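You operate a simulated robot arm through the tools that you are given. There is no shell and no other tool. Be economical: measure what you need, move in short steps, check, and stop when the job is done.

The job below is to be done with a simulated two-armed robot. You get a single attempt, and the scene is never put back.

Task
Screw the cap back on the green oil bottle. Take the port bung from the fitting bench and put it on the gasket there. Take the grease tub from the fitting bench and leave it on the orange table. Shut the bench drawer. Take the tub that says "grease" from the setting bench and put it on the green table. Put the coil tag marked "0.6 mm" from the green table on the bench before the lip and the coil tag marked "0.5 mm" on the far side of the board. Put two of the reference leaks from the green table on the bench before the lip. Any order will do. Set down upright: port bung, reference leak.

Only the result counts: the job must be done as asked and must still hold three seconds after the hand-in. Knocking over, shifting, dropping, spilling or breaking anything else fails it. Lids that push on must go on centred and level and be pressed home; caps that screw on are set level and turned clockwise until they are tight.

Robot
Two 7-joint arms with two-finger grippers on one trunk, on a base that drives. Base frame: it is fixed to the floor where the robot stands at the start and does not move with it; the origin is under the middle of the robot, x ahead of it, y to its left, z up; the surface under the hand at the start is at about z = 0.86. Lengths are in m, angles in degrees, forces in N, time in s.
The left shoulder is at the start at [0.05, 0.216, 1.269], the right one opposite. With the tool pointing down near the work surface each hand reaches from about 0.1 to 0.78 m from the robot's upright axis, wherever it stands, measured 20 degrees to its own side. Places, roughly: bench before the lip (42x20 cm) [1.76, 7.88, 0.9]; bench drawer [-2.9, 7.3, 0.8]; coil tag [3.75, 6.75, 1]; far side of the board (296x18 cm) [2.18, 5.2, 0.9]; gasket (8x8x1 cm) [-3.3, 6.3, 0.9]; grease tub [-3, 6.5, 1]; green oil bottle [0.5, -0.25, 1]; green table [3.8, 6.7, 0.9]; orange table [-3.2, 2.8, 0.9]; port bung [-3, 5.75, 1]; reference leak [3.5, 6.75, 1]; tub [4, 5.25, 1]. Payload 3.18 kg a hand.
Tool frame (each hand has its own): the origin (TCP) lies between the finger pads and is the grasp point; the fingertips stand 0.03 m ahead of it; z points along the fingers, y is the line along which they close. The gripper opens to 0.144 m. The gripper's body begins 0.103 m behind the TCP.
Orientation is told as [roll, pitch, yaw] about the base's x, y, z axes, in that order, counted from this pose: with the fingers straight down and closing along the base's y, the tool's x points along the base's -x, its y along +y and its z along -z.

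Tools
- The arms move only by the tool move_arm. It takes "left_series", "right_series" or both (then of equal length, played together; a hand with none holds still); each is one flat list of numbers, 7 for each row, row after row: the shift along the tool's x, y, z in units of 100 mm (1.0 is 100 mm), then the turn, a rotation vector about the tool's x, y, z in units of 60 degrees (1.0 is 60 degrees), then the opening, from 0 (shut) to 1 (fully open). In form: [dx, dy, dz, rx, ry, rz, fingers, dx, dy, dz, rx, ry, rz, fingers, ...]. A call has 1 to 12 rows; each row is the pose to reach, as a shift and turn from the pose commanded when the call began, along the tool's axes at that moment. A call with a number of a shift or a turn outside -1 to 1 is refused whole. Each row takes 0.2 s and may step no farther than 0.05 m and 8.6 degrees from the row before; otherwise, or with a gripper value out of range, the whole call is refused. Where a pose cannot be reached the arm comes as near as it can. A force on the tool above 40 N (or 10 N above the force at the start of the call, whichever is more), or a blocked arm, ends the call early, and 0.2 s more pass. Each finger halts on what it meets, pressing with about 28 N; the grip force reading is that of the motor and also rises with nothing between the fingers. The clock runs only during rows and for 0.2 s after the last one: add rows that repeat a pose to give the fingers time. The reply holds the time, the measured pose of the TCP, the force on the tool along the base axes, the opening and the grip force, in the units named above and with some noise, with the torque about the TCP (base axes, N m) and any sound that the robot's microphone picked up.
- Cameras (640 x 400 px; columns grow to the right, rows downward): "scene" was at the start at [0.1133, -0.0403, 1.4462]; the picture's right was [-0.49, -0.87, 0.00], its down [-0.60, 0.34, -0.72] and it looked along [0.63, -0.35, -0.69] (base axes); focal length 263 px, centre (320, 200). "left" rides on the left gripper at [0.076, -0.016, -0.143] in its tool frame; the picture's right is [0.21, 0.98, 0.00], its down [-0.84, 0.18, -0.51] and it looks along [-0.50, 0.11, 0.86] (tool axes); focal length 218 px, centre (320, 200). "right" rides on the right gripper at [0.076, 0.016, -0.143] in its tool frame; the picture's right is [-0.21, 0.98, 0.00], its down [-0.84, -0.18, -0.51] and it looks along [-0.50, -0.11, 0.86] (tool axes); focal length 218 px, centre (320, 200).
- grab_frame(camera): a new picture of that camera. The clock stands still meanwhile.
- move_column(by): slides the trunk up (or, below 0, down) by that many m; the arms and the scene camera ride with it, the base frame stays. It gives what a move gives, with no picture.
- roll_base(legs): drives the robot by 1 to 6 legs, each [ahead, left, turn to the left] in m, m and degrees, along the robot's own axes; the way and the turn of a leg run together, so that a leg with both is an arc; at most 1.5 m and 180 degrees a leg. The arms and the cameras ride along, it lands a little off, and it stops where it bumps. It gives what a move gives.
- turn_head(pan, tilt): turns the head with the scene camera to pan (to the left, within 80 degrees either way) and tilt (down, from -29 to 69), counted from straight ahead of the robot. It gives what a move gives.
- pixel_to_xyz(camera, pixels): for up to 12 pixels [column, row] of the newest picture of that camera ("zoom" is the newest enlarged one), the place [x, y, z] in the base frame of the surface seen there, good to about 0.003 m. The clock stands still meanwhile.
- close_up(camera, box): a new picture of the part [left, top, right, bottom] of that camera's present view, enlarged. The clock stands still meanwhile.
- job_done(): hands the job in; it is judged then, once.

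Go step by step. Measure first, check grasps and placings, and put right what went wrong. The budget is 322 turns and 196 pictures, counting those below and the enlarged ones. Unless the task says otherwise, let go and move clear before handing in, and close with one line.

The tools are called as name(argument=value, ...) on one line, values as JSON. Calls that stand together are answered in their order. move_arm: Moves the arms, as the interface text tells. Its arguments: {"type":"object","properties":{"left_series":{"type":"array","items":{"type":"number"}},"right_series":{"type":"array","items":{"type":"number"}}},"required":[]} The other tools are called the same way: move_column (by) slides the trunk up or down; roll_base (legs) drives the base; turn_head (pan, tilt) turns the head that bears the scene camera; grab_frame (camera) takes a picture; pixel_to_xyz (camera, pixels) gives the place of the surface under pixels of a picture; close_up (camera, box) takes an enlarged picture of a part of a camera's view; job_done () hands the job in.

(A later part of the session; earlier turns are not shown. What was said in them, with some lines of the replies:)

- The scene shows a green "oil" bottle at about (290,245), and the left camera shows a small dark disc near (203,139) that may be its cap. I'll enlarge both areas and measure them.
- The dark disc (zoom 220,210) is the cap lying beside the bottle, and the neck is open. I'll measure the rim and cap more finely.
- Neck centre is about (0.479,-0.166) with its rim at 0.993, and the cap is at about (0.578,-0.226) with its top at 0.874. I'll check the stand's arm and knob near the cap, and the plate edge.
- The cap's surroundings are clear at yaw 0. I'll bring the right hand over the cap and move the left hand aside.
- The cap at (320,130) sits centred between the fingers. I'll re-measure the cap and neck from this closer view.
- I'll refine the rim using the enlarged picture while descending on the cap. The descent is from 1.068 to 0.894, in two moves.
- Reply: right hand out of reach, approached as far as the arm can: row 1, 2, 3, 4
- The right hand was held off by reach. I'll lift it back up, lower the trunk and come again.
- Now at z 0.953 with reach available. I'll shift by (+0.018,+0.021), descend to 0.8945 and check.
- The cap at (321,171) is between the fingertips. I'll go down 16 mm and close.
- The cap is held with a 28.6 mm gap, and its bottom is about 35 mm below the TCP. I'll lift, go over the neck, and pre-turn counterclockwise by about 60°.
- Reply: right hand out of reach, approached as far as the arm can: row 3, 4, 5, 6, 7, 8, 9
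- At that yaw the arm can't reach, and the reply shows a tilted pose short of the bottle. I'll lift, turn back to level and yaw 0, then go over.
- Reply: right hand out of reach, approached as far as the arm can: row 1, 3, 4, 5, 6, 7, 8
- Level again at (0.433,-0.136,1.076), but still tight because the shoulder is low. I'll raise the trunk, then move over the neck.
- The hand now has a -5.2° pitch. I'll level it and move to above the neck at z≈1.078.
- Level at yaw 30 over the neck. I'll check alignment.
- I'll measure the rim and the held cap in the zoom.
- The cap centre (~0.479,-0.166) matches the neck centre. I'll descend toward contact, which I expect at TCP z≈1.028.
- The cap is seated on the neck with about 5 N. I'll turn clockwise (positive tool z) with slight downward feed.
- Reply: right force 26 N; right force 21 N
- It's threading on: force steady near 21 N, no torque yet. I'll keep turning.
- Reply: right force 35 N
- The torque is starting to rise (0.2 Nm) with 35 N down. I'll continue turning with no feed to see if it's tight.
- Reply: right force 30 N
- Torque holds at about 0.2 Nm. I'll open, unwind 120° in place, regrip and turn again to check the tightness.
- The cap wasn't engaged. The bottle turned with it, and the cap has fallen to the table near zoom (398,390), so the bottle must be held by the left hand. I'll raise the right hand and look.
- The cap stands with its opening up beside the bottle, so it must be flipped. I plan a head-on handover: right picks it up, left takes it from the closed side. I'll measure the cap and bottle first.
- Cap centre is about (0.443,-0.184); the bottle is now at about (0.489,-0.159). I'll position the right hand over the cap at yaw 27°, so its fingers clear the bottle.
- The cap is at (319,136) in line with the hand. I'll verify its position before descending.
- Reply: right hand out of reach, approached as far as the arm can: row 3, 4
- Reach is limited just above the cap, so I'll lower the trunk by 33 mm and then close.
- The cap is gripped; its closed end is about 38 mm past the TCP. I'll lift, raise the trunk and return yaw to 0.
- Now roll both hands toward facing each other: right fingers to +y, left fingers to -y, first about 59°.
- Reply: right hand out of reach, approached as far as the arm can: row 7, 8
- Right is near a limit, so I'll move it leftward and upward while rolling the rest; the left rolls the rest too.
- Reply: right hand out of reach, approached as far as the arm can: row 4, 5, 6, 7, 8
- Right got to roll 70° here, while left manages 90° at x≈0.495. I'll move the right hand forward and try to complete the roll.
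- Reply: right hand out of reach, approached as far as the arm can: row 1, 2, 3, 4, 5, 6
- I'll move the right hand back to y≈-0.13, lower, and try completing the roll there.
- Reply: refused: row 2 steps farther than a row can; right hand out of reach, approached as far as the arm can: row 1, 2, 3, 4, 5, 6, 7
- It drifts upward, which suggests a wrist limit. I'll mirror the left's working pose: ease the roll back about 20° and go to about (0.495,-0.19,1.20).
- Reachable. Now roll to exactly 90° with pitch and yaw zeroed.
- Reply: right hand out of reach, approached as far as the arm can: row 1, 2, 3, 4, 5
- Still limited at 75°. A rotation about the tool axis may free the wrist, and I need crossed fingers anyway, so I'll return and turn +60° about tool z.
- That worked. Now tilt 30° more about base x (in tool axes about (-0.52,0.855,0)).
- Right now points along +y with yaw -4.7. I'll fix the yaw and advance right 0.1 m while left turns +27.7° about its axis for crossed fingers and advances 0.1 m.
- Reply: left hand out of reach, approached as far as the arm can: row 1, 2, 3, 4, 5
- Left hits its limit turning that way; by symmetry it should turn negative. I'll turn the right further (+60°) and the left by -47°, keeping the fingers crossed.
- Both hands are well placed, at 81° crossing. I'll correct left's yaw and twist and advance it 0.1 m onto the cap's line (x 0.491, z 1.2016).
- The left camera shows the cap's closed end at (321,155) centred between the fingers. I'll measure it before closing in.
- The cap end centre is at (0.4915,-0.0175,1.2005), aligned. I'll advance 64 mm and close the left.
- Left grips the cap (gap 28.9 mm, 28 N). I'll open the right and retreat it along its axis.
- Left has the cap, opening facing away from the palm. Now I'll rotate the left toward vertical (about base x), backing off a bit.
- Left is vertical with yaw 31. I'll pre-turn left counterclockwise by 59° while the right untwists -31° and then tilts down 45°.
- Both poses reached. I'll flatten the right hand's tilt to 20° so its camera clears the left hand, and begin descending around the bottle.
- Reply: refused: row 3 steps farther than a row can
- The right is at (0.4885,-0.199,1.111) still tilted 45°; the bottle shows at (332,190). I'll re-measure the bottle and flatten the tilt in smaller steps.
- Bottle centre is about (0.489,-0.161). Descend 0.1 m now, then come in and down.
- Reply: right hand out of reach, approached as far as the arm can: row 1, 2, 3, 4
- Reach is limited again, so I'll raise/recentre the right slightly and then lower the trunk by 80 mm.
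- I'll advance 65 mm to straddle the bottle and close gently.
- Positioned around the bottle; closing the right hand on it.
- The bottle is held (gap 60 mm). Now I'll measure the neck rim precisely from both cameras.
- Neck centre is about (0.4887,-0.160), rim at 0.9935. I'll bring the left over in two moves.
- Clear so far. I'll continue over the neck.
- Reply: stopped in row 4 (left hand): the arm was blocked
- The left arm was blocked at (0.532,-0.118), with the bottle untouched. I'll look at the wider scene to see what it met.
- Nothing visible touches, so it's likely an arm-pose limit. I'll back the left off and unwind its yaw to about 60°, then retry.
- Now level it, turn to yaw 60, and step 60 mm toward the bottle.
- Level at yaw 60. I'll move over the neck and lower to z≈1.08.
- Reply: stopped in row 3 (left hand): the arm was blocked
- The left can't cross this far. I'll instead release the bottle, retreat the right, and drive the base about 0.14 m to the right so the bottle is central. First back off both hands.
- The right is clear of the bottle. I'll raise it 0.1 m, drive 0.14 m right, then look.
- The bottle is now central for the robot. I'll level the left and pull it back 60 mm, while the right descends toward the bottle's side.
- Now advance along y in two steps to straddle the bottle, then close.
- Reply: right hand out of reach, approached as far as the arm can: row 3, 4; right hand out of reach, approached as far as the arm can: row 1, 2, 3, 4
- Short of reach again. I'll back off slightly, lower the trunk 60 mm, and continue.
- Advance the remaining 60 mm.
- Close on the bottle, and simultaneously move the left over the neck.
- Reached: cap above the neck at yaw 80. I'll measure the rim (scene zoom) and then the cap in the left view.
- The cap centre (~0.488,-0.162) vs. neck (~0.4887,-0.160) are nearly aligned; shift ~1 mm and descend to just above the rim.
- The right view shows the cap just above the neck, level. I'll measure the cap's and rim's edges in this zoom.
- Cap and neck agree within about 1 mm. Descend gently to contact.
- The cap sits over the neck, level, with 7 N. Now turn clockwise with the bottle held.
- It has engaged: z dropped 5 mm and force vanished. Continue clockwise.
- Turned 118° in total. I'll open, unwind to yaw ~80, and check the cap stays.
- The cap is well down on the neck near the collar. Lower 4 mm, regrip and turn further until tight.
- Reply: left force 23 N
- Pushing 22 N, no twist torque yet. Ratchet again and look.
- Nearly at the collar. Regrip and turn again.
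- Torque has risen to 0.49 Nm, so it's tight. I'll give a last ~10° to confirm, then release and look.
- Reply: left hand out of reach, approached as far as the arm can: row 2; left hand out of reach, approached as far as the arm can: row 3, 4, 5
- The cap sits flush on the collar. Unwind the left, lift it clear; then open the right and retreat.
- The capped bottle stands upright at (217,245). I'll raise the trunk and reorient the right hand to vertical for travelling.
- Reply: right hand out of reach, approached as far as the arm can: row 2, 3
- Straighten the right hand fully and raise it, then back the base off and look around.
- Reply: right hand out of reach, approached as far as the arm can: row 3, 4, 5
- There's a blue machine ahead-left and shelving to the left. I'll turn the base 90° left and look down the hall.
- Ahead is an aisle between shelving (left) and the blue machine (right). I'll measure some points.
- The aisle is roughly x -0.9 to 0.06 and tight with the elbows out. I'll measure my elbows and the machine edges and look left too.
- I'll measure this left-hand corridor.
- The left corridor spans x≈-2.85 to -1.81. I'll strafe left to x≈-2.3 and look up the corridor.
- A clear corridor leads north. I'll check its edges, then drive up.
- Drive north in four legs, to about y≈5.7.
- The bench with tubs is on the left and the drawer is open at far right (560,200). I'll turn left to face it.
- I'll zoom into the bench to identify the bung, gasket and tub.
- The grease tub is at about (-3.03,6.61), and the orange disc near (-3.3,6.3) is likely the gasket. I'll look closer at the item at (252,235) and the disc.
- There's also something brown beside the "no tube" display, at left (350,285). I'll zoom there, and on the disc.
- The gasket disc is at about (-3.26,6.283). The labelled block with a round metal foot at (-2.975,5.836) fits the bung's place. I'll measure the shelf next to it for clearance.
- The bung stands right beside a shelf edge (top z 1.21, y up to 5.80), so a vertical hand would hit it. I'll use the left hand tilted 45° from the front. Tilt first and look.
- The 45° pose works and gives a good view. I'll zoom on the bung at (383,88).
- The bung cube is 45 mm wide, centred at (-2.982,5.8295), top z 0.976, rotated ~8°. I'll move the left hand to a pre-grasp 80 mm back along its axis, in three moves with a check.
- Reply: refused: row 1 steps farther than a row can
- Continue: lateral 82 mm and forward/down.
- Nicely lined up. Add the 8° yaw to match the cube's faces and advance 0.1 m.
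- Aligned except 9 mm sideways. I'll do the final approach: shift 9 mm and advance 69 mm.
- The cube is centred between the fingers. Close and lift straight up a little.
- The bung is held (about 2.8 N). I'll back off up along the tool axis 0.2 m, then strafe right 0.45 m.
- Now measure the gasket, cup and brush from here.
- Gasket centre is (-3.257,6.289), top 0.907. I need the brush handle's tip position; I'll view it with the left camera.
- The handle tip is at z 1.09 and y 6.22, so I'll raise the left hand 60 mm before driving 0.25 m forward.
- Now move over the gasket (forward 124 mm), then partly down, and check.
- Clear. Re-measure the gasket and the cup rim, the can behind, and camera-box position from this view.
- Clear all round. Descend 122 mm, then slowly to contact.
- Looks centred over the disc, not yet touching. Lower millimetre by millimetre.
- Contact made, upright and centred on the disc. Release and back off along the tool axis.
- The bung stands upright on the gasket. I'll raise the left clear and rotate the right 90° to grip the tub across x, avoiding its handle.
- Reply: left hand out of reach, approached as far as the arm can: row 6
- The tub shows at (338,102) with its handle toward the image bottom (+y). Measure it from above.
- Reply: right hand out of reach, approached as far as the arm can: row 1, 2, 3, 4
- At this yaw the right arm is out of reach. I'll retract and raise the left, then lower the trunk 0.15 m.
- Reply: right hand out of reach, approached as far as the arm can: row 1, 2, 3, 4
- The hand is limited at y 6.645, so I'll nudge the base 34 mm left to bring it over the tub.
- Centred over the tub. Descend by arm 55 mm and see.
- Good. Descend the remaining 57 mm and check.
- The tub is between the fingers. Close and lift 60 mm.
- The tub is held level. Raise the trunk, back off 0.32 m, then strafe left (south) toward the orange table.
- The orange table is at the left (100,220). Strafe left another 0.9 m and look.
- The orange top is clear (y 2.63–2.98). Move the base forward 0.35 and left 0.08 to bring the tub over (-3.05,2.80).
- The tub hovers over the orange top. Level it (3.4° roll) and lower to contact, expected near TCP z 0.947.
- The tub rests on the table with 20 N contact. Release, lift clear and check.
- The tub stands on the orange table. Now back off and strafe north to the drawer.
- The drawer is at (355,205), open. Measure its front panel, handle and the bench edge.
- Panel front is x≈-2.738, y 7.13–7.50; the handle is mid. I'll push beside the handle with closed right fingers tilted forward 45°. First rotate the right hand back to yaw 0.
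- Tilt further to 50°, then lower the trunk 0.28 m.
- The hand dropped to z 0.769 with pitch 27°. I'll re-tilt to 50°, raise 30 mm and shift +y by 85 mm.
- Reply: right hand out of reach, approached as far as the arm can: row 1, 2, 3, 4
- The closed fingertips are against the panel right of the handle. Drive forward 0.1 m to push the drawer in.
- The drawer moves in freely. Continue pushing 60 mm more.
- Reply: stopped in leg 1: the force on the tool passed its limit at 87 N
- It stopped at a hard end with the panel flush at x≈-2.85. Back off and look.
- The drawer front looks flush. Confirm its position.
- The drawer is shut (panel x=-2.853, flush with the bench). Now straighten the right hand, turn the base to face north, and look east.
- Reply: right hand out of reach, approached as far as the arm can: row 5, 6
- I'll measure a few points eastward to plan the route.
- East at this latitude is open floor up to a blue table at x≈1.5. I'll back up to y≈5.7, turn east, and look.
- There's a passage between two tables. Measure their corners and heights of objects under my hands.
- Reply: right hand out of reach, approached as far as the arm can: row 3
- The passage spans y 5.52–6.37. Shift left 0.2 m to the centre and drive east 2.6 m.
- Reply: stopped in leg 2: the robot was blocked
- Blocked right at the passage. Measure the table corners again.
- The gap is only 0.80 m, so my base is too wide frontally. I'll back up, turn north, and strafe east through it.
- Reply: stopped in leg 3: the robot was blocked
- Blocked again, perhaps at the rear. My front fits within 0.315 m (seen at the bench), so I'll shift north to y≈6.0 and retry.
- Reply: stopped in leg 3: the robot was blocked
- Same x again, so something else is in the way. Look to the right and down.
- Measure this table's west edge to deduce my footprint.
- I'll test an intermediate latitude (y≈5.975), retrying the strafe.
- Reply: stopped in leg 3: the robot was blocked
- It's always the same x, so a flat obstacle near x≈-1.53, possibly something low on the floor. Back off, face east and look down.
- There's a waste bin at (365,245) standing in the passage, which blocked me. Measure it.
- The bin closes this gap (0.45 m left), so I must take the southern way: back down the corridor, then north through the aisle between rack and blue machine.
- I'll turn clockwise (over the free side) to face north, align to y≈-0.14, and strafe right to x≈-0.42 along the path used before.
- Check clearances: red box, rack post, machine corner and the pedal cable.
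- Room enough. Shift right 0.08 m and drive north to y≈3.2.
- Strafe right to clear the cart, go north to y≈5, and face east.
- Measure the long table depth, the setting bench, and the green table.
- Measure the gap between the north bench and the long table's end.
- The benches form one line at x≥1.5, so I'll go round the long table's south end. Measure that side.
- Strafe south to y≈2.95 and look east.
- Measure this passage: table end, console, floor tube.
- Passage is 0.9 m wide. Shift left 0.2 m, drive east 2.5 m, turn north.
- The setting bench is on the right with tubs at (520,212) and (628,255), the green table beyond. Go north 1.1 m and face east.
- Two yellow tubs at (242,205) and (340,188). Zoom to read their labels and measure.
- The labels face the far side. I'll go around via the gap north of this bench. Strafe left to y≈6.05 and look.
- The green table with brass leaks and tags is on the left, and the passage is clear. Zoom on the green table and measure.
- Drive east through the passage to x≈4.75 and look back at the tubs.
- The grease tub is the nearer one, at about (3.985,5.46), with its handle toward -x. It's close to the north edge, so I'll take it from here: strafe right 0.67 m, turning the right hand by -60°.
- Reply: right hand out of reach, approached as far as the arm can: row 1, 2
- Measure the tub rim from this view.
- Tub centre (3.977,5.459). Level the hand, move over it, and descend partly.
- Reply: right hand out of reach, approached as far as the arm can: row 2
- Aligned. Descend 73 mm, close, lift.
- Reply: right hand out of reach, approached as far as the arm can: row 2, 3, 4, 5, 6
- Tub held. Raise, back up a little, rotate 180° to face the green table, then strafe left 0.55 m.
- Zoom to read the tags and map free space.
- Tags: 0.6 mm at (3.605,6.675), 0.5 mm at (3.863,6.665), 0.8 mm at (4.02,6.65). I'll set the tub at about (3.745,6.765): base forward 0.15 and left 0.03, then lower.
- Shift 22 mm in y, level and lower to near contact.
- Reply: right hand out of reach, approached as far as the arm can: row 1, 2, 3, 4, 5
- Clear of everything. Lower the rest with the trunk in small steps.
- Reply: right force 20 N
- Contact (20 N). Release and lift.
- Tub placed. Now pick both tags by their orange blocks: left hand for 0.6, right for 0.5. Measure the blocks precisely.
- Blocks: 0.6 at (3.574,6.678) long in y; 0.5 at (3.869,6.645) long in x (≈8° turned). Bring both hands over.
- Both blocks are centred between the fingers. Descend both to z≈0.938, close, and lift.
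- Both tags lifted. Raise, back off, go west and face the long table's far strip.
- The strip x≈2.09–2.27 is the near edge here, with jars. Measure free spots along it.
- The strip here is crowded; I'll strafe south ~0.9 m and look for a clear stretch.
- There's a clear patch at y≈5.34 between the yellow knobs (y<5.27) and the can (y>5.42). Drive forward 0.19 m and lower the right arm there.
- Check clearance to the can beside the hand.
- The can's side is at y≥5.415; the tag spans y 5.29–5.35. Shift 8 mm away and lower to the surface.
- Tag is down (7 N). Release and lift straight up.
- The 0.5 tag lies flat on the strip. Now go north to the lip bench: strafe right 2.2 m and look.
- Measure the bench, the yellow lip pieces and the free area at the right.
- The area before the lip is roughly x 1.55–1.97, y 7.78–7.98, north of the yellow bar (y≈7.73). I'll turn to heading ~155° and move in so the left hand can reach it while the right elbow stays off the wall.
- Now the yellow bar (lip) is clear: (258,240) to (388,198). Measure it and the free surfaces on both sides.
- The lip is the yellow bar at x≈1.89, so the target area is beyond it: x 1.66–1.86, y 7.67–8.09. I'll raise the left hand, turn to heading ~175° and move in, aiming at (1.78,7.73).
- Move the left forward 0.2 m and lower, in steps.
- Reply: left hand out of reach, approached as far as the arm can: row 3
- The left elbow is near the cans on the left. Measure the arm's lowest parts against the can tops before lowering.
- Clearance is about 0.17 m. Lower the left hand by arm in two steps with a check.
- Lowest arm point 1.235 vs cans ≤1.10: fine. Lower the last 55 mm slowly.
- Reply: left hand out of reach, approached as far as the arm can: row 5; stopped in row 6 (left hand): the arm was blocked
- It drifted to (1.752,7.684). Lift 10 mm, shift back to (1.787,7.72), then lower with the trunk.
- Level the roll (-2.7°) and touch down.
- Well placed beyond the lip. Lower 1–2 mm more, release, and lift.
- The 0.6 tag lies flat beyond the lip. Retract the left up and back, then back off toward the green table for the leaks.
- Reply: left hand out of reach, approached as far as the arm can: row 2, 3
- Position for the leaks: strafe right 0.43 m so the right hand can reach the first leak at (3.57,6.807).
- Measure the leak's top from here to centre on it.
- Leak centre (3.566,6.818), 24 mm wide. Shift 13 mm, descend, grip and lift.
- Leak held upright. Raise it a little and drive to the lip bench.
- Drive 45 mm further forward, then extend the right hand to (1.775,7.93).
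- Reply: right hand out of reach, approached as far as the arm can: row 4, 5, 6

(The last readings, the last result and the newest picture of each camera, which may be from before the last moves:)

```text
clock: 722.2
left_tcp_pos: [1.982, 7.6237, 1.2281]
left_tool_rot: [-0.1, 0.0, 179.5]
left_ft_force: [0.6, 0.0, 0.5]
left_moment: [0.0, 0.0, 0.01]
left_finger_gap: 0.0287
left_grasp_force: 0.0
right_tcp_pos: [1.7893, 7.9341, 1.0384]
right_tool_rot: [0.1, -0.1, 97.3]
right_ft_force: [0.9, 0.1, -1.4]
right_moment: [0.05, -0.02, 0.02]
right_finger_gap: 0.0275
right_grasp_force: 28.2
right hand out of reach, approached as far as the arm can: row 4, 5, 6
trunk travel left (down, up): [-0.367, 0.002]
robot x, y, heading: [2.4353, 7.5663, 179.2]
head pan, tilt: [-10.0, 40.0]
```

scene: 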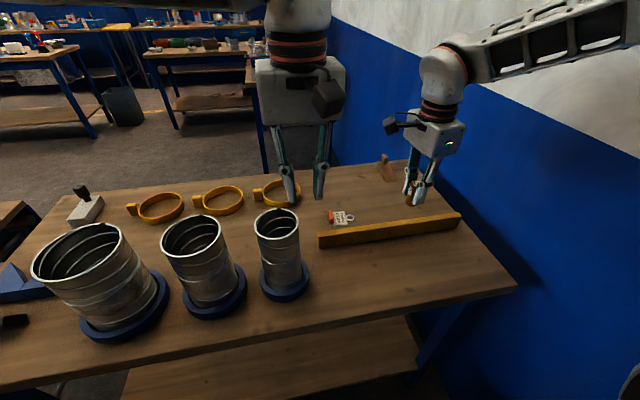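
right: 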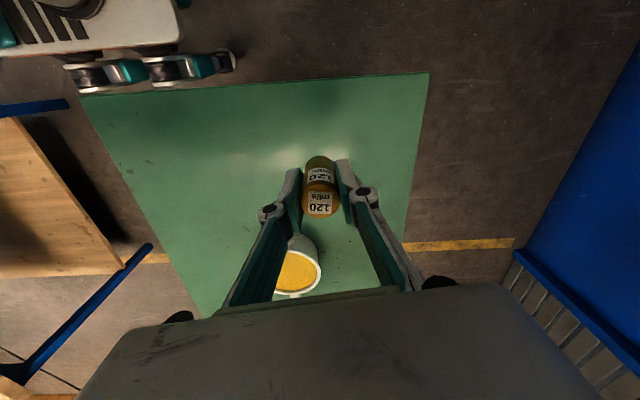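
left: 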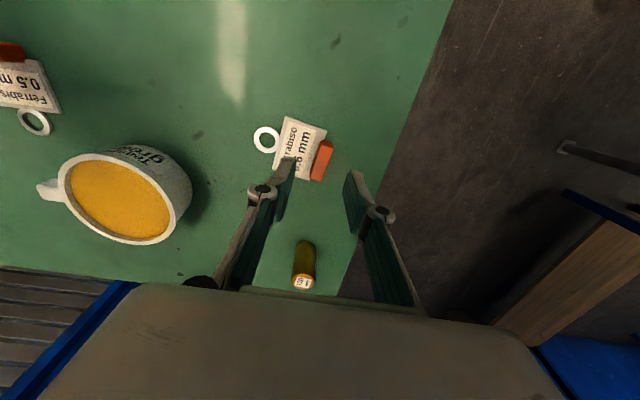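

Good spot. Raise the left 80 mm for clearance, then lower the trunk 85 mm.

move_arm(left_series=[0.2, 0, -0.4, 0, 0, 0, 0.2, 0.4, 0, -0.8, 0, 0, 0, 0.2, 0.4, 0, -0.8, 0, 0, 0, 0.2])

move_column(by=-0.085)

close_up(camera="scene", box=[260, 120, 520, 290])

```text
clock: 723.0
left_tcp_pos: [2.02, 7.6213, 1.3092]
left_tool_rot: [0.0, 0.0, 179.4]
left_ft_force: [0.2, 0.6, -0.3]
left_moment: [-0.04, -0.03, 0.0]
left_finger_gap: 0.0289
left_grasp_force: 0.1
right_tcp_pos: [1.7881, 7.9353, 1.0374]
right_tool_rot: [-0.1, -0.2, 97.3]
right_ft_force: [-0.2, -0.7, -1.1]
right_moment: [-0.02, -0.02, -0.02]
right_finger_gap: 0.0276
right_grasp_force: 28.4
trunk travel left (down, up): [-0.367, 0.002]
robot x, y, heading: [2.4343, 7.5656, 178.9]
head pan, tilt: [-10.0, 40.0]
```

```text
clock: 724.2
left_tcp_pos: [2.0231, 7.6224, 1.2256]
left_tool_rot: [0.0, -0.1, 179.4]
left_ft_force: [0.2, -0.5, 0.0]
left_moment: [0.0, 0.04, 0.0]
left_finger_gap: 0.0288
left_grasp_force: 0.1
right_tcp_pos: [1.7899, 7.9344, 0.9541]
right_tool_rot: [0.1, -0.2, 97.3]
right_ft_force: [0.2, 0.1, -1.1]
right_moment: [-0.01, 0.0, 0.0]
right_finger_gap: 0.0276
right_grasp_force: 28.1
trunk travel left (down, up): [-0.282, 0.087]
robot x, y, heading: [2.4341, 7.5704, 179.1]
head pan, tilt: [-10.0, 40.0]
```

```text
2.35 times, centred on (390, 205) of scene
```

zoom: 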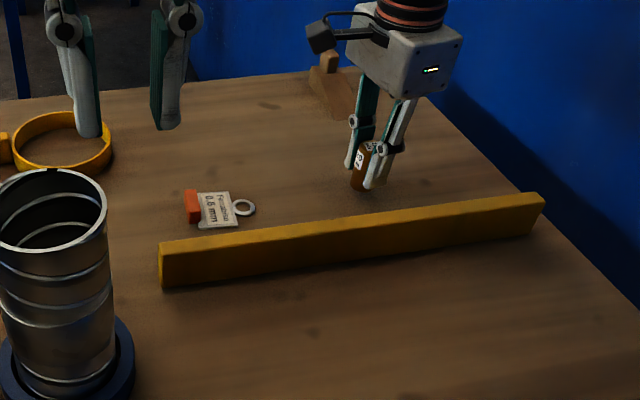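

Leak is about 8 mm above the bench. Lower gently by arm.

move_arm(right_series=[0, 0, 0.04, 0, 0, 0, 0.08, 0, 0, 0.07, 0, 0, 0, 0.08, 0, 0, 0.09, 0, 0, 0, 0.08])

```text
clock: 725.0
left_tcp_pos: [2.0218, 7.6222, 1.2238]
left_tool_rot: [0.0, 0.0, 179.4]
left_ft_force: [-0.3, 0.1, -0.8]
left_moment: [0.02, 0.02, 0.02]
left_finger_gap: 0.0287
left_grasp_force: 0.0
right_tcp_pos: [1.7897, 7.9336, 0.9446]
right_tool_rot: [0.0, -0.1, 97.3]
right_ft_force: [-0.6, 0.6, -2.0]
right_moment: [-0.02, -0.02, -0.02]
right_finger_gap: 0.0274
right_grasp_force: 28.3
trunk travel left (down, up): [-0.282, 0.087]
robot x, y, heading: [2.4356, 7.5666, 179.2]
head pan, tilt: [-10.0, 40.0]
```

move_arm(right_series=[0, 0, 0.01, 0, 0, 0, 0.08, 0, 0, 0.02, 0, 0, 0, 0.08, 0, 0, 0.02, 0, 0, 0, 0.08])

```text
clock: 725.8
left_tcp_pos: [2.024, 7.6212, 1.2226]
left_tool_rot: [0.0, 0.0, 179.3]
left_ft_force: [0.3, -0.4, 1.1]
left_moment: [0.04, 0.0, 0.02]
left_finger_gap: 0.0288
left_grasp_force: 0.0
right_tcp_pos: [1.7895, 7.935, 0.9446]
right_tool_rot: [0.1, -0.1, 97.1]
right_ft_force: [0.8, 2.9, 11.2]
right_moment: [0.14, -0.1, 0.03]
right_finger_gap: 0.0275
right_grasp_force: 28.3
trunk travel left (down, up): [-0.282, 0.087]
robot x, y, heading: [2.4356, 7.5674, 179.2]
head pan, tilt: [-10.0, 40.0]
```

Contact (11 N). Release and lift straight up.

move_arm(right_series=[0, 0, -0.005, 0, 0, 0, 0.2, 0, 0, -0.005, 0, 0, 0, 0.32, 0, 0, -0.005, 0, 0, 0, 0.32, 0, 0, -0.3, 0, 0, 0, 0.32, 0, 0, -0.65, 0, 0, 0, 0.32, 0, 0, -1, 0, 0, 0, 0.32])

close_up(camera="scene", box=[300, 130, 500, 260])

```text
clock: 727.2
left_tcp_pos: [2.023, 7.6223, 1.2233]
left_tool_rot: [0.1, -0.1, 179.4]
left_ft_force: [-0.5, -0.1, 0.3]
left_moment: [-0.02, 0.04, -0.01]
left_finger_gap: 0.0291
left_grasp_force: 0.1
right_tcp_pos: [1.7892, 7.9346, 1.0437]
right_tool_rot: [-0.1, -0.1, 97.3]
right_ft_force: [0.0, -0.3, -0.1]
right_moment: [0.02, 0.05, -0.01]
right_finger_gap: 0.046
right_grasp_force: 0.1
trunk travel left (down, up): [-0.282, 0.087]
robot x, y, heading: [2.4351, 7.5663, 179.0]
head pan, tilt: [-10.0, 40.0]
```

```text
3.08 times, centred on (400, 195) of scene
```

zoom: 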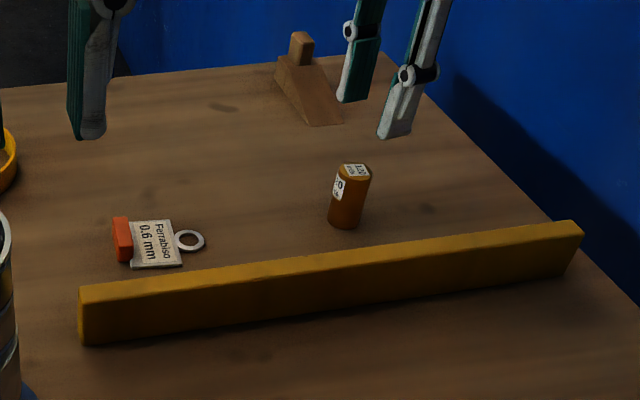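

The leak stands upright. Retract and return to the green table for the second leak at about (3.985,6.82).

move_arm(right_series=[0, 0, -0.3, 0, 0, 0, 0.4, 0, -0.3, -0.4, 0, 0, 0, 0.5, 0.2, -0.6, -0.4, 0, 0, 0, 0.5, 0.3, -1, -0.4, 0, 0, 0, 0.5])

move_column(by=0.085)

roll_base(legs=[[-0.39, 0, 0], [0, 1.33, 0], [0, 0, -88.5], [0, -0.85, 0]])

grab_frame(camera="right")

```text
clock: 728.2
left_tcp_pos: [2.0236, 7.6237, 1.2247]
left_tool_rot: [0.0, -0.1, 179.3]
left_ft_force: [-0.1, 0.3, 0.1]
left_moment: [-0.02, 0.05, 0.0]
left_finger_gap: 0.0285
left_grasp_force: 0.0
right_tcp_pos: [1.8945, 7.9174, 1.0852]
right_tool_rot: [-0.1, -0.1, 97.2]
right_ft_force: [0.1, -0.4, 0.8]
right_moment: [-0.02, 0.08, -0.01]
right_finger_gap: 0.0723
right_grasp_force: 0.1
trunk travel left (down, up): [-0.282, 0.087]
robot x, y, heading: [2.4334, 7.5689, 179.1]
head pan, tilt: [-10.0, 40.0]
```

```text
clock: 729.4
left_tcp_pos: [2.0221, 7.6218, 1.3075]
left_tool_rot: [0.0, 0.0, 179.4]
left_ft_force: [0.3, 0.8, 0.5]
left_moment: [0.01, -0.03, 0.0]
left_finger_gap: 0.0288
left_grasp_force: 0.1
right_tcp_pos: [1.8914, 7.9183, 1.1674]
right_tool_rot: [-0.1, -0.1, 97.3]
right_ft_force: [0.6, 0.0, -0.7]
right_moment: [0.0, -0.04, -0.01]
right_finger_gap: 0.072
right_grasp_force: 0.1
trunk travel left (down, up): [-0.367, 0.002]
robot x, y, heading: [2.4324, 7.566, 178.9]
head pan, tilt: [-10.0, 40.0]
```

```text
clock: 754.6
left_tcp_pos: [3.7013, 6.6229, 1.3086]
left_tool_rot: [0.0, 0.0, 89.7]
left_ft_force: [0.4, -0.4, 0.7]
left_moment: [0.0, 0.03, -0.01]
left_finger_gap: 0.029
left_grasp_force: 0.1
right_tcp_pos: [3.996, 6.754, 1.1673]
right_tool_rot: [-0.2, -0.1, 7.7]
right_ft_force: [-0.6, 0.8, -0.3]
right_moment: [-0.01, -0.02, 0.02]
right_finger_gap: 0.0719
right_grasp_force: 0.0
trunk travel left (down, up): [-0.367, 0.002]
robot x, y, heading: [3.6481, 6.2107, 89.6]
head pan, tilt: [-10.0, 40.0]
```

```text
26 pictures are left
```

right: 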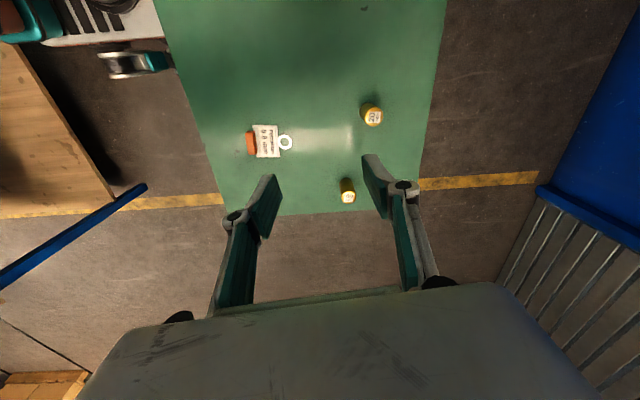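

Two leaks remain, at (372,115) and (348,192). Measure their tops.

pixel_to_xyz(camera="right", pixels=[[373, 117], [366, 117], [380, 117], [373, 111], [373, 123], [348, 196]])

```text
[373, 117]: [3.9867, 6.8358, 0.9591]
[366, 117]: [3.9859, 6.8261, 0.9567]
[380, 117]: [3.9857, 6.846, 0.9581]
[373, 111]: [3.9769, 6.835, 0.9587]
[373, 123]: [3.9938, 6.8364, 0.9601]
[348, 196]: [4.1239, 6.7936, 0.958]
```

Leak 2 is at (3.9855,6.836). Move over it and descend partly.

move_arm(right_series=[0, 0.4, 0, 0, 0, 0, 0.5, 0, 0.827, 0, 0, 0, 0, 0.5, 0, 0.827, 0.4, 0, 0, 0, 0.5, 0, 0.827, 0.8, 0, 0, 0, 0.5, 0, 0.827, 1, 0, 0, 0, 0.5, 0, 0.827, 1, 0, 0, 0, 0.5])

grab_frame(camera="right")

```text
clock: 756.0
left_tcp_pos: [3.7005, 6.6227, 1.3089]
left_tool_rot: [0.0, -0.1, 89.7]
left_ft_force: [0.8, -0.4, -0.3]
left_moment: [0.0, -0.01, 0.0]
left_finger_gap: 0.0288
left_grasp_force: 0.1
right_tcp_pos: [3.985, 6.8353, 1.067]
right_tool_rot: [-0.1, -0.1, 7.5]
right_ft_force: [0.8, -0.7, 0.1]
right_moment: [0.01, 0.0, -0.06]
right_finger_gap: 0.0718
right_grasp_force: 0.1
trunk travel left (down, up): [-0.367, 0.002]
robot x, y, heading: [3.6481, 6.2146, 89.4]
head pan, tilt: [-10.0, 40.0]
```

```text
25 pictures are left
```

right: 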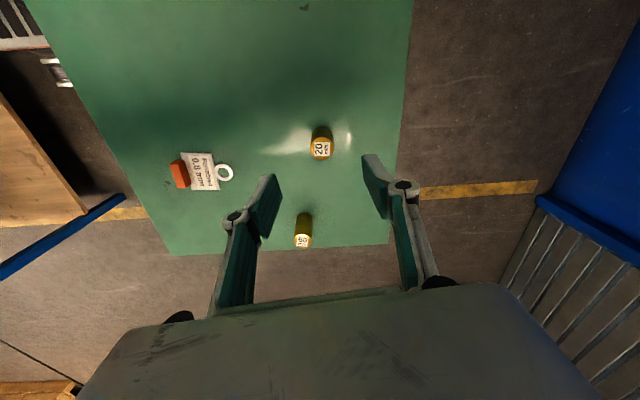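

Centred. Descend to grip height, in two moves.

move_arm(right_series=[0, 0, 0.4, 0, 0, 0, 0.45, 0, 0, 0.8, 0, 0, 0, 0.4, 0, 0, 0.8, 0, 0, 0, 0.4])

```text
clock: 756.8
left_tcp_pos: [3.7027, 6.6232, 1.3082]
left_tool_rot: [0.0, 0.0, 89.7]
left_ft_force: [0.2, 0.3, 0.5]
left_moment: [0.01, 0.01, 0.01]
left_finger_gap: 0.0288
left_grasp_force: 0.1
right_tcp_pos: [3.9905, 6.8291, 0.993]
right_tool_rot: [0.1, -0.1, 7.7]
right_ft_force: [-0.2, 0.0, 0.2]
right_moment: [-0.01, 0.02, 0.0]
right_finger_gap: 0.0576
right_grasp_force: 0.1
right hand out of reach, approached as far as the arm can: row 2, 3
trunk travel left (down, up): [-0.367, 0.002]
robot x, y, heading: [3.6496, 6.2109, 89.3]
head pan, tilt: [-10.0, 40.0]
```

Reach-limited just above it, still straddling safely. Lower the trunk 47 mm, recentre and close.

move_column(by=-0.047)

move_arm(right_series=[0.04, 0.075, 0, 0, 0, 0, 0.4, 0.04, 0.075, 0, 0, 0, 0, 0.25, 0.04, 0.075, 0, 0, 0, 0, 0.1, 0.04, 0.075, 0, 0, 0, 0, 0.08, 0.04, 0.075, 0, 0, 0, 0, 0.08])

move_arm(right_series=[0, 0, -0.2, 0, 0, 0, 0.08, 0, 0, -0.6, 0, 0, 0, 0.08, 0, 0, -1, 0, 0, 0, 0.08, 0, 0, -1, 0, 0, 0, 0.08])

grab_frame(camera="right")

```text
clock: 757.7
left_tcp_pos: [3.7014, 6.6221, 1.2615]
left_tool_rot: [0.1, -0.1, 89.7]
left_ft_force: [0.1, 0.1, -0.5]
left_moment: [0.02, -0.02, 0.0]
left_finger_gap: 0.0288
left_grasp_force: 0.1
right_tcp_pos: [3.9907, 6.828, 0.946]
right_tool_rot: [0.0, 0.0, 7.6]
right_ft_force: [0.5, -0.5, 0.1]
right_moment: [-0.01, 0.0, -0.03]
right_finger_gap: 0.0575
right_grasp_force: 0.2
trunk travel left (down, up): [-0.32, 0.049]
robot x, y, heading: [3.6506, 6.2116, 89.1]
head pan, tilt: [-10.0, 40.0]
```

```text
clock: 758.9
left_tcp_pos: [3.7012, 6.6225, 1.2615]
left_tool_rot: [0.0, -0.1, 89.8]
left_ft_force: [-0.5, -0.2, -0.1]
left_moment: [0.01, -0.01, 0.02]
left_finger_gap: 0.0285
left_grasp_force: 0.0
right_tcp_pos: [3.9899, 6.8281, 0.9487]
right_tool_rot: [0.1, -0.2, 7.6]
right_ft_force: [0.3, -1.0, 3.2]
right_moment: [-0.09, 0.01, -0.01]
right_finger_gap: 0.0275
right_grasp_force: 27.6
right hand out of reach, approached as far as the arm can: row 1, 2, 3, 4, 5
trunk travel left (down, up): [-0.32, 0.049]
robot x, y, heading: [3.6493, 6.2135, 89.4]
head pan, tilt: [-10.0, 40.0]
```

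```text
clock: 759.9
left_tcp_pos: [3.7016, 6.6221, 1.2603]
left_tool_rot: [0.0, 0.0, 89.7]
left_ft_force: [0.4, -0.2, 0.2]
left_moment: [-0.02, 0.03, -0.01]
left_finger_gap: 0.0291
left_grasp_force: 0.2
right_tcp_pos: [3.9889, 6.8295, 1.0483]
right_tool_rot: [-0.1, 0.0, 7.6]
right_ft_force: [0.0, 0.6, -1.9]
right_moment: [-0.02, -0.01, 0.01]
right_finger_gap: 0.0274
right_grasp_force: 28.4
trunk travel left (down, up): [-0.32, 0.049]
robot x, y, heading: [3.651, 6.2106, 89.6]
head pan, tilt: [-10.0, 40.0]
```

```text
24 pictures are left
```

right: 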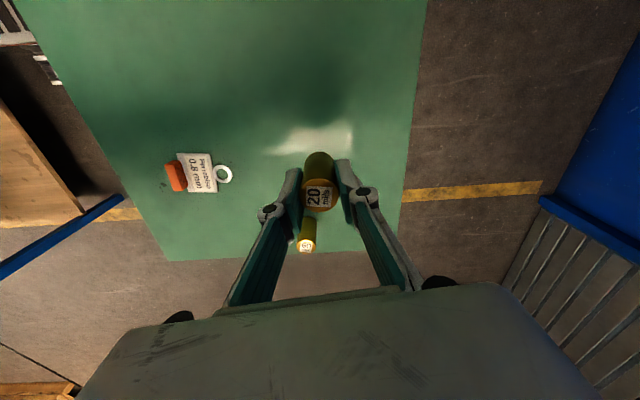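

Second leak held. Raise and drive back to the lip bench, aiming for y≈7.86 between the tag and the first leak.

move_column(by=0.047)

move_arm(right_series=[0, -0.3, -0.3, 0, 0, 0, 0.08, 0, -0.6, -0.5, 0, 0, 0, 0.08])

roll_base(legs=[[0, 0.82, 0], [0, 0, 89], [0, -1.3, 0], [0.36, 0, 0]])

grab_frame(camera="scene")

```text
clock: 760.8
left_tcp_pos: [3.7015, 6.623, 1.3077]
left_tool_rot: [0.0, -0.1, 89.7]
left_ft_force: [0.7, 0.2, 0.5]
left_moment: [0.0, 0.01, 0.01]
left_finger_gap: 0.0287
left_grasp_force: 0.1
right_tcp_pos: [3.9885, 6.8284, 1.0958]
right_tool_rot: [-0.1, 0.0, 7.6]
right_ft_force: [-0.5, 0.1, -2.8]
right_moment: [0.0, 0.04, 0.05]
right_finger_gap: 0.0273
right_grasp_force: 28.8
trunk travel left (down, up): [-0.367, 0.002]
robot x, y, heading: [3.6501, 6.2131, 89.3]
head pan, tilt: [-10.0, 40.0]
```

```text
clock: 761.4
left_tcp_pos: [3.7027, 6.6224, 1.309]
left_tool_rot: [0.0, -0.1, 89.6]
left_ft_force: [-0.2, -0.2, -0.2]
left_moment: [0.02, 0.04, -0.01]
left_finger_gap: 0.0286
left_grasp_force: 0.0
right_tcp_pos: [3.9962, 6.7689, 1.1471]
right_tool_rot: [0.0, -0.1, 7.7]
right_ft_force: [0.1, -0.3, -2.0]
right_moment: [0.0, 0.0, 0.02]
right_finger_gap: 0.0276
right_grasp_force: 28.1
trunk travel left (down, up): [-0.367, 0.002]
robot x, y, heading: [3.6494, 6.2096, 89.3]
head pan, tilt: [-10.0, 40.0]
```

```text
clock: 785.9
left_tcp_pos: [2.1042, 7.5955, 1.3083]
left_tool_rot: [0.0, 0.0, 178.7]
left_ft_force: [0.0, -0.6, -0.2]
left_moment: [-0.02, 0.0, -0.04]
left_finger_gap: 0.0285
left_grasp_force: 0.1
right_tcp_pos: [1.9612, 7.8919, 1.1452]
right_tool_rot: [-0.1, -0.1, 96.8]
right_ft_force: [-0.1, 0.4, -1.3]
right_moment: [-0.01, -0.03, 0.01]
right_finger_gap: 0.0277
right_grasp_force: 28.4
trunk travel left (down, up): [-0.367, 0.002]
robot x, y, heading: [2.5157, 7.5364, 178.4]
head pan, tilt: [-10.0, 40.0]
```

```text
23 pictures are left
```

scene: 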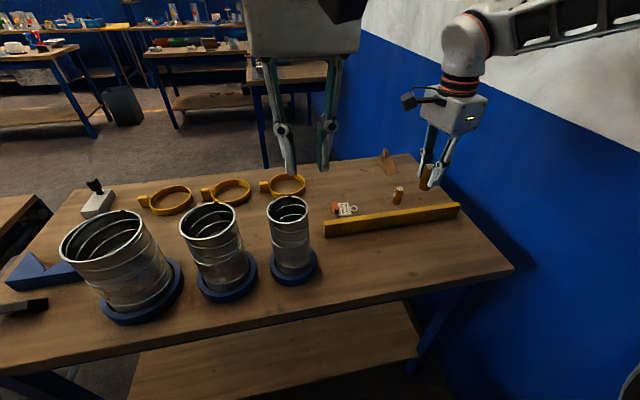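

Verify the standing items' positions before extending.

pixel_to_xyz(camera="scene", pixels=[[399, 190], [398, 203], [345, 208], [354, 209], [336, 208]])

roll_base(legs=[[0.08, 0, 0]])

```text
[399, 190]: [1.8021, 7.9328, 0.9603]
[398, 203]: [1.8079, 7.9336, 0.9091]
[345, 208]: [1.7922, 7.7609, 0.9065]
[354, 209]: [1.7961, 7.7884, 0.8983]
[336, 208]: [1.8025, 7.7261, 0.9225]
```

```text
clock: 787.0
left_tcp_pos: [2.0236, 7.5974, 1.3077]
left_tool_rot: [0.0, 0.0, 178.7]
left_ft_force: [-0.4, -0.1, -1.1]
left_moment: [0.0, -0.05, 0.0]
left_finger_gap: 0.029
left_grasp_force: 0.0
right_tcp_pos: [1.882, 7.8928, 1.1454]
right_tool_rot: [-0.1, -0.1, 96.7]
right_ft_force: [0.0, -1.4, -1.8]
right_moment: [-0.01, -0.05, 0.01]
right_finger_gap: 0.0276
right_grasp_force: 28.1
trunk travel left (down, up): [-0.367, 0.002]
robot x, y, heading: [2.4352, 7.5359, 178.5]
head pan, tilt: [-10.0, 40.0]
```

Extend to (1.785,7.866), then lower by arm and trunk.

move_arm(right_series=[0.05, 0.33, 0, 0, 0, 0, 0.08, 0.1, 0.66, 0, 0, 0, 0, 0.08, 0.155, 0.99, 0, 0, 0, 0, 0.08, 0.155, 0.99, 0.4, 0, 0, 0, 0.08, 0.155, 0.99, 0.8, 0, 0, 0, 0.08, 0.155, 0.99, 0.8, 0, 0, 0, 0.08])

close_up(camera="scene", box=[280, 120, 500, 260])

```text
clock: 788.4
left_tcp_pos: [2.0248, 7.5978, 1.3082]
left_tool_rot: [0.0, 0.1, 178.7]
left_ft_force: [-1.1, 0.4, 0.4]
left_moment: [0.0, -0.02, -0.01]
left_finger_gap: 0.0288
left_grasp_force: 0.1
right_tcp_pos: [1.802, 7.8742, 1.0703]
right_tool_rot: [0.1, -0.1, 96.7]
right_ft_force: [-0.1, 0.3, -1.7]
right_moment: [-0.03, 0.04, 0.0]
right_finger_gap: 0.0276
right_grasp_force: 28.0
right hand out of reach, approached as far as the arm can: row 3, 4, 5, 6
trunk travel left (down, up): [-0.367, 0.002]
robot x, y, heading: [2.4319, 7.5373, 178.5]
head pan, tilt: [-10.0, 40.0]
```

```text
2.86 times, centred on (390, 190) of scene
```

zoom: 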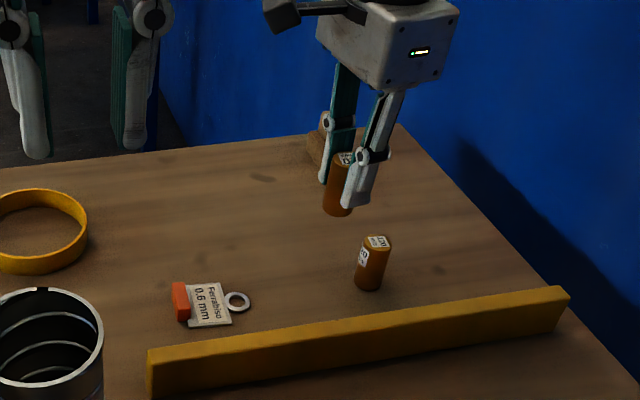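

Lower the trunk 60 mm (leak base then ~0.96), recentre, and check.

move_column(by=-0.055)

move_arm(right_series=[0.05, 0.1, 0, 0, 0, 0, 0.08, 0.08, 0.17, 0, 0, 0, 0, 0.08, 0.08, 0.17, 0.2, 0, 0, 0, 0.08, 0.08, 0.17, 0.2, 0, 0, 0, 0.08])

close_up(camera="scene", box=[280, 120, 500, 260])

```text
clock: 789.3
left_tcp_pos: [2.0248, 7.5963, 1.2544]
left_tool_rot: [0.0, -0.1, 178.6]
left_ft_force: [0.1, 0.3, -0.3]
left_moment: [0.01, 0.02, 0.0]
left_finger_gap: 0.029
left_grasp_force: 0.2
right_tcp_pos: [1.8017, 7.874, 1.0155]
right_tool_rot: [0.1, -0.1, 96.8]
right_ft_force: [0.3, -0.1, -0.8]
right_moment: [-0.03, 0.03, 0.02]
right_finger_gap: 0.0274
right_grasp_force: 28.2
trunk travel left (down, up): [-0.312, 0.057]
robot x, y, heading: [2.436, 7.5365, 178.7]
head pan, tilt: [-10.0, 40.0]
```

```text
clock: 790.3
left_tcp_pos: [2.0245, 7.5966, 1.2546]
left_tool_rot: [0.0, 0.0, 178.7]
left_ft_force: [0.1, 0.1, 0.9]
left_moment: [0.03, 0.02, 0.01]
left_finger_gap: 0.0287
left_grasp_force: 0.1
right_tcp_pos: [1.8056, 7.8723, 1.0005]
right_tool_rot: [0.1, 0.0, 96.7]
right_ft_force: [-0.7, 0.3, -1.1]
right_moment: [0.0, -0.02, 0.0]
right_finger_gap: 0.0274
right_grasp_force: 28.0
right hand out of reach, approached as far as the arm can: row 1, 2, 3, 4
trunk travel left (down, up): [-0.312, 0.057]
robot x, y, heading: [2.4361, 7.5369, 178.7]
head pan, tilt: [-10.0, 40.0]
```

```text
2.86 times, centred on (390, 190) of scene
```

zoom: 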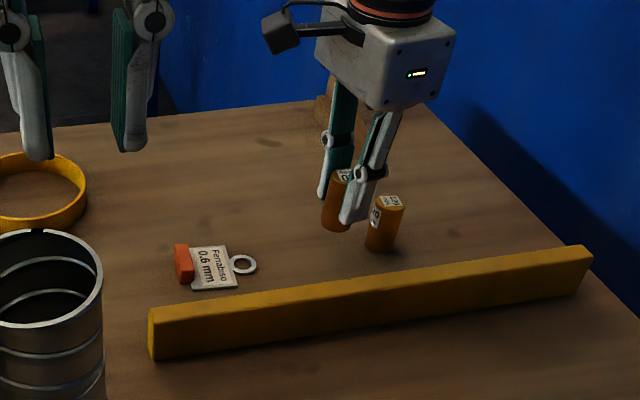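

Position is fine (x≈1.806, 60 mm south of the first leak). Lower the trunk 46 mm, then gently to contact.

move_column(by=-0.046)

move_arm(right_series=[0, 0, 0.02, 0, 0, 0, 0.08, 0, 0, 0.04, 0, 0, 0, 0.08, 0, 0, 0.055, 0, 0, 0, 0.08])

```text
clock: 791.2
left_tcp_pos: [2.0248, 7.5964, 1.2079]
left_tool_rot: [0.0, -0.1, 178.8]
left_ft_force: [0.2, -0.3, -0.4]
left_moment: [-0.01, 0.03, -0.03]
left_finger_gap: 0.0286
left_grasp_force: 0.1
right_tcp_pos: [1.8052, 7.872, 0.9563]
right_tool_rot: [0.0, -0.1, 96.6]
right_ft_force: [0.9, 0.2, -1.6]
right_moment: [0.01, 0.02, 0.01]
right_finger_gap: 0.0278
right_grasp_force: 27.6
trunk travel left (down, up): [-0.266, 0.103]
robot x, y, heading: [2.4364, 7.5362, 178.5]
head pan, tilt: [-10.0, 40.0]
```

```text
clock: 792.0
left_tcp_pos: [2.0247, 7.5963, 1.2076]
left_tool_rot: [-0.1, 0.0, 178.7]
left_ft_force: [0.1, 0.7, -0.6]
left_moment: [0.0, -0.02, 0.04]
left_finger_gap: 0.0289
left_grasp_force: 0.0
right_tcp_pos: [1.8043, 7.8729, 0.949]
right_tool_rot: [-0.1, -0.2, 96.6]
right_ft_force: [0.0, -0.6, -1.0]
right_moment: [0.07, 0.01, 0.05]
right_finger_gap: 0.0274
right_grasp_force: 27.8
trunk travel left (down, up): [-0.266, 0.103]
robot x, y, heading: [2.4364, 7.5376, 178.3]
head pan, tilt: [-10.0, 40.0]
```

move_arm(right_series=[0, 0, 0.01, 0, 0, 0, 0.08, 0, 0, 0.02, 0, 0, 0, 0.08, 0, 0, 0.03, 0, 0, 0, 0.08])

```text
clock: 792.8
left_tcp_pos: [2.0262, 7.5969, 1.2064]
left_tool_rot: [0.0, 0.0, 178.7]
left_ft_force: [-0.2, 0.2, -0.1]
left_moment: [-0.02, 0.01, -0.01]
left_finger_gap: 0.0289
left_grasp_force: 0.0
right_tcp_pos: [1.804, 7.8732, 0.9486]
right_tool_rot: [0.3, -0.1, 96.7]
right_ft_force: [2.3, 3.7, 16.2]
right_moment: [0.0, -0.15, 0.02]
right_finger_gap: 0.0274
right_grasp_force: 27.3
trunk travel left (down, up): [-0.266, 0.103]
robot x, y, heading: [2.4375, 7.5387, 178.2]
head pan, tilt: [-10.0, 40.0]
```

Contact (16 N). Release and lift straight up.

move_arm(right_series=[0, 0, -0.01, 0, 0, 0, 0.2, 0, 0, -0.01, 0, 0, 0, 0.28, 0, 0, -0.01, 0, 0, 0, 0.28, 0, 0, -0.3, 0, 0, 0, 0.28, 0, 0, -0.65, 0, 0, 0, 0.28, 0, 0, -1, 0, 0, 0, 0.28])

close_up(camera="scene", box=[280, 130, 500, 270])

```text
clock: 794.2
left_tcp_pos: [2.0245, 7.5962, 1.2078]
left_tool_rot: [0.1, -0.1, 178.8]
left_ft_force: [-0.1, -0.3, -0.8]
left_moment: [-0.01, 0.06, 0.0]
left_finger_gap: 0.0288
left_grasp_force: 0.0
right_tcp_pos: [1.8041, 7.8727, 1.0475]
right_tool_rot: [0.0, -0.1, 96.7]
right_ft_force: [-0.8, 0.0, -0.1]
right_moment: [0.01, 0.02, 0.05]
right_finger_gap: 0.0404
right_grasp_force: 0.1
trunk travel left (down, up): [-0.266, 0.103]
robot x, y, heading: [2.4344, 7.5372, 178.3]
head pan, tilt: [-10.0, 40.0]
```

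```text
2.86 times, centred on (390, 200) of scene
```

zoom: 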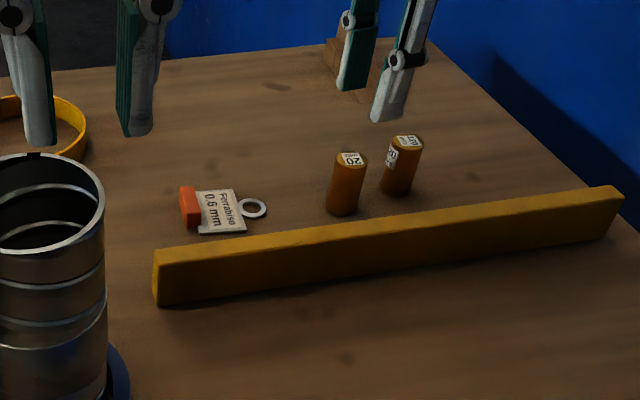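

Both leaks stand upright next to the 0.6 tag. Move clear: raise and back off, with a final check.

move_column(by=0.1)

roll_base(legs=[[-0.35, 0, 0]])

grab_frame(camera="scene")

```text
clock: 795.5
left_tcp_pos: [2.0251, 7.5966, 1.307]
left_tool_rot: [0.1, 0.0, 178.8]
left_ft_force: [0.5, -0.7, 0.6]
left_moment: [-0.04, 0.0, 0.01]
left_finger_gap: 0.0289
left_grasp_force: 0.0
right_tcp_pos: [1.8041, 7.8725, 1.1456]
right_tool_rot: [-0.1, -0.1, 96.8]
right_ft_force: [-0.8, -0.2, -0.7]
right_moment: [0.0, 0.0, -0.04]
right_finger_gap: 0.0402
right_grasp_force: 0.0
trunk travel left (down, up): [-0.366, 0.003]
robot x, y, heading: [2.4371, 7.5417, 178.6]
head pan, tilt: [-10.0, 40.0]
```

```text
clock: 797.8
left_tcp_pos: [2.373, 7.5883, 1.3063]
left_tool_rot: [0.0, 0.0, 178.7]
left_ft_force: [0.5, 0.3, 0.3]
left_moment: [0.02, -0.01, -0.01]
left_finger_gap: 0.0289
left_grasp_force: 0.0
right_tcp_pos: [2.1536, 7.8627, 1.1462]
right_tool_rot: [0.0, -0.1, 96.6]
right_ft_force: [-1.0, 0.8, 0.7]
right_moment: [-0.03, 0.04, -0.01]
right_finger_gap: 0.0404
right_grasp_force: 0.1
trunk travel left (down, up): [-0.366, 0.003]
robot x, y, heading: [2.7857, 7.5254, 178.2]
head pan, tilt: [-10.0, 40.0]
```

```text
19 pictures are left
```

scene: 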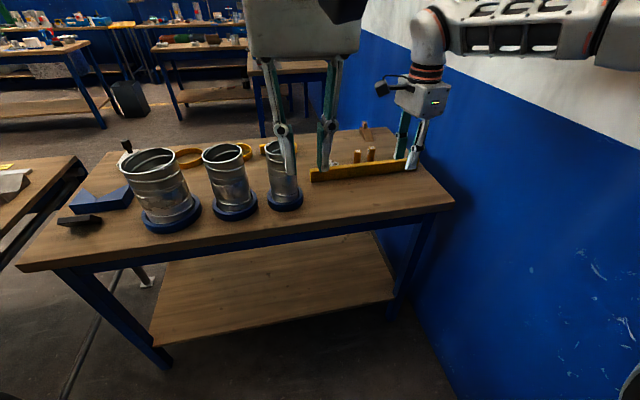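

Both leaks stand at (357,155) and (370,153), the hands are empty and clear, and the waste bin at (130,98) is still upright. All the tasks are done, so I'm handing in.

job_done()

```text
The job is handed in.
```

I finished every part of the task and handed the job in. The oil bottle moved about 1 cm while I capped it, and my base bumped a waste bin, which was still standing at the end.
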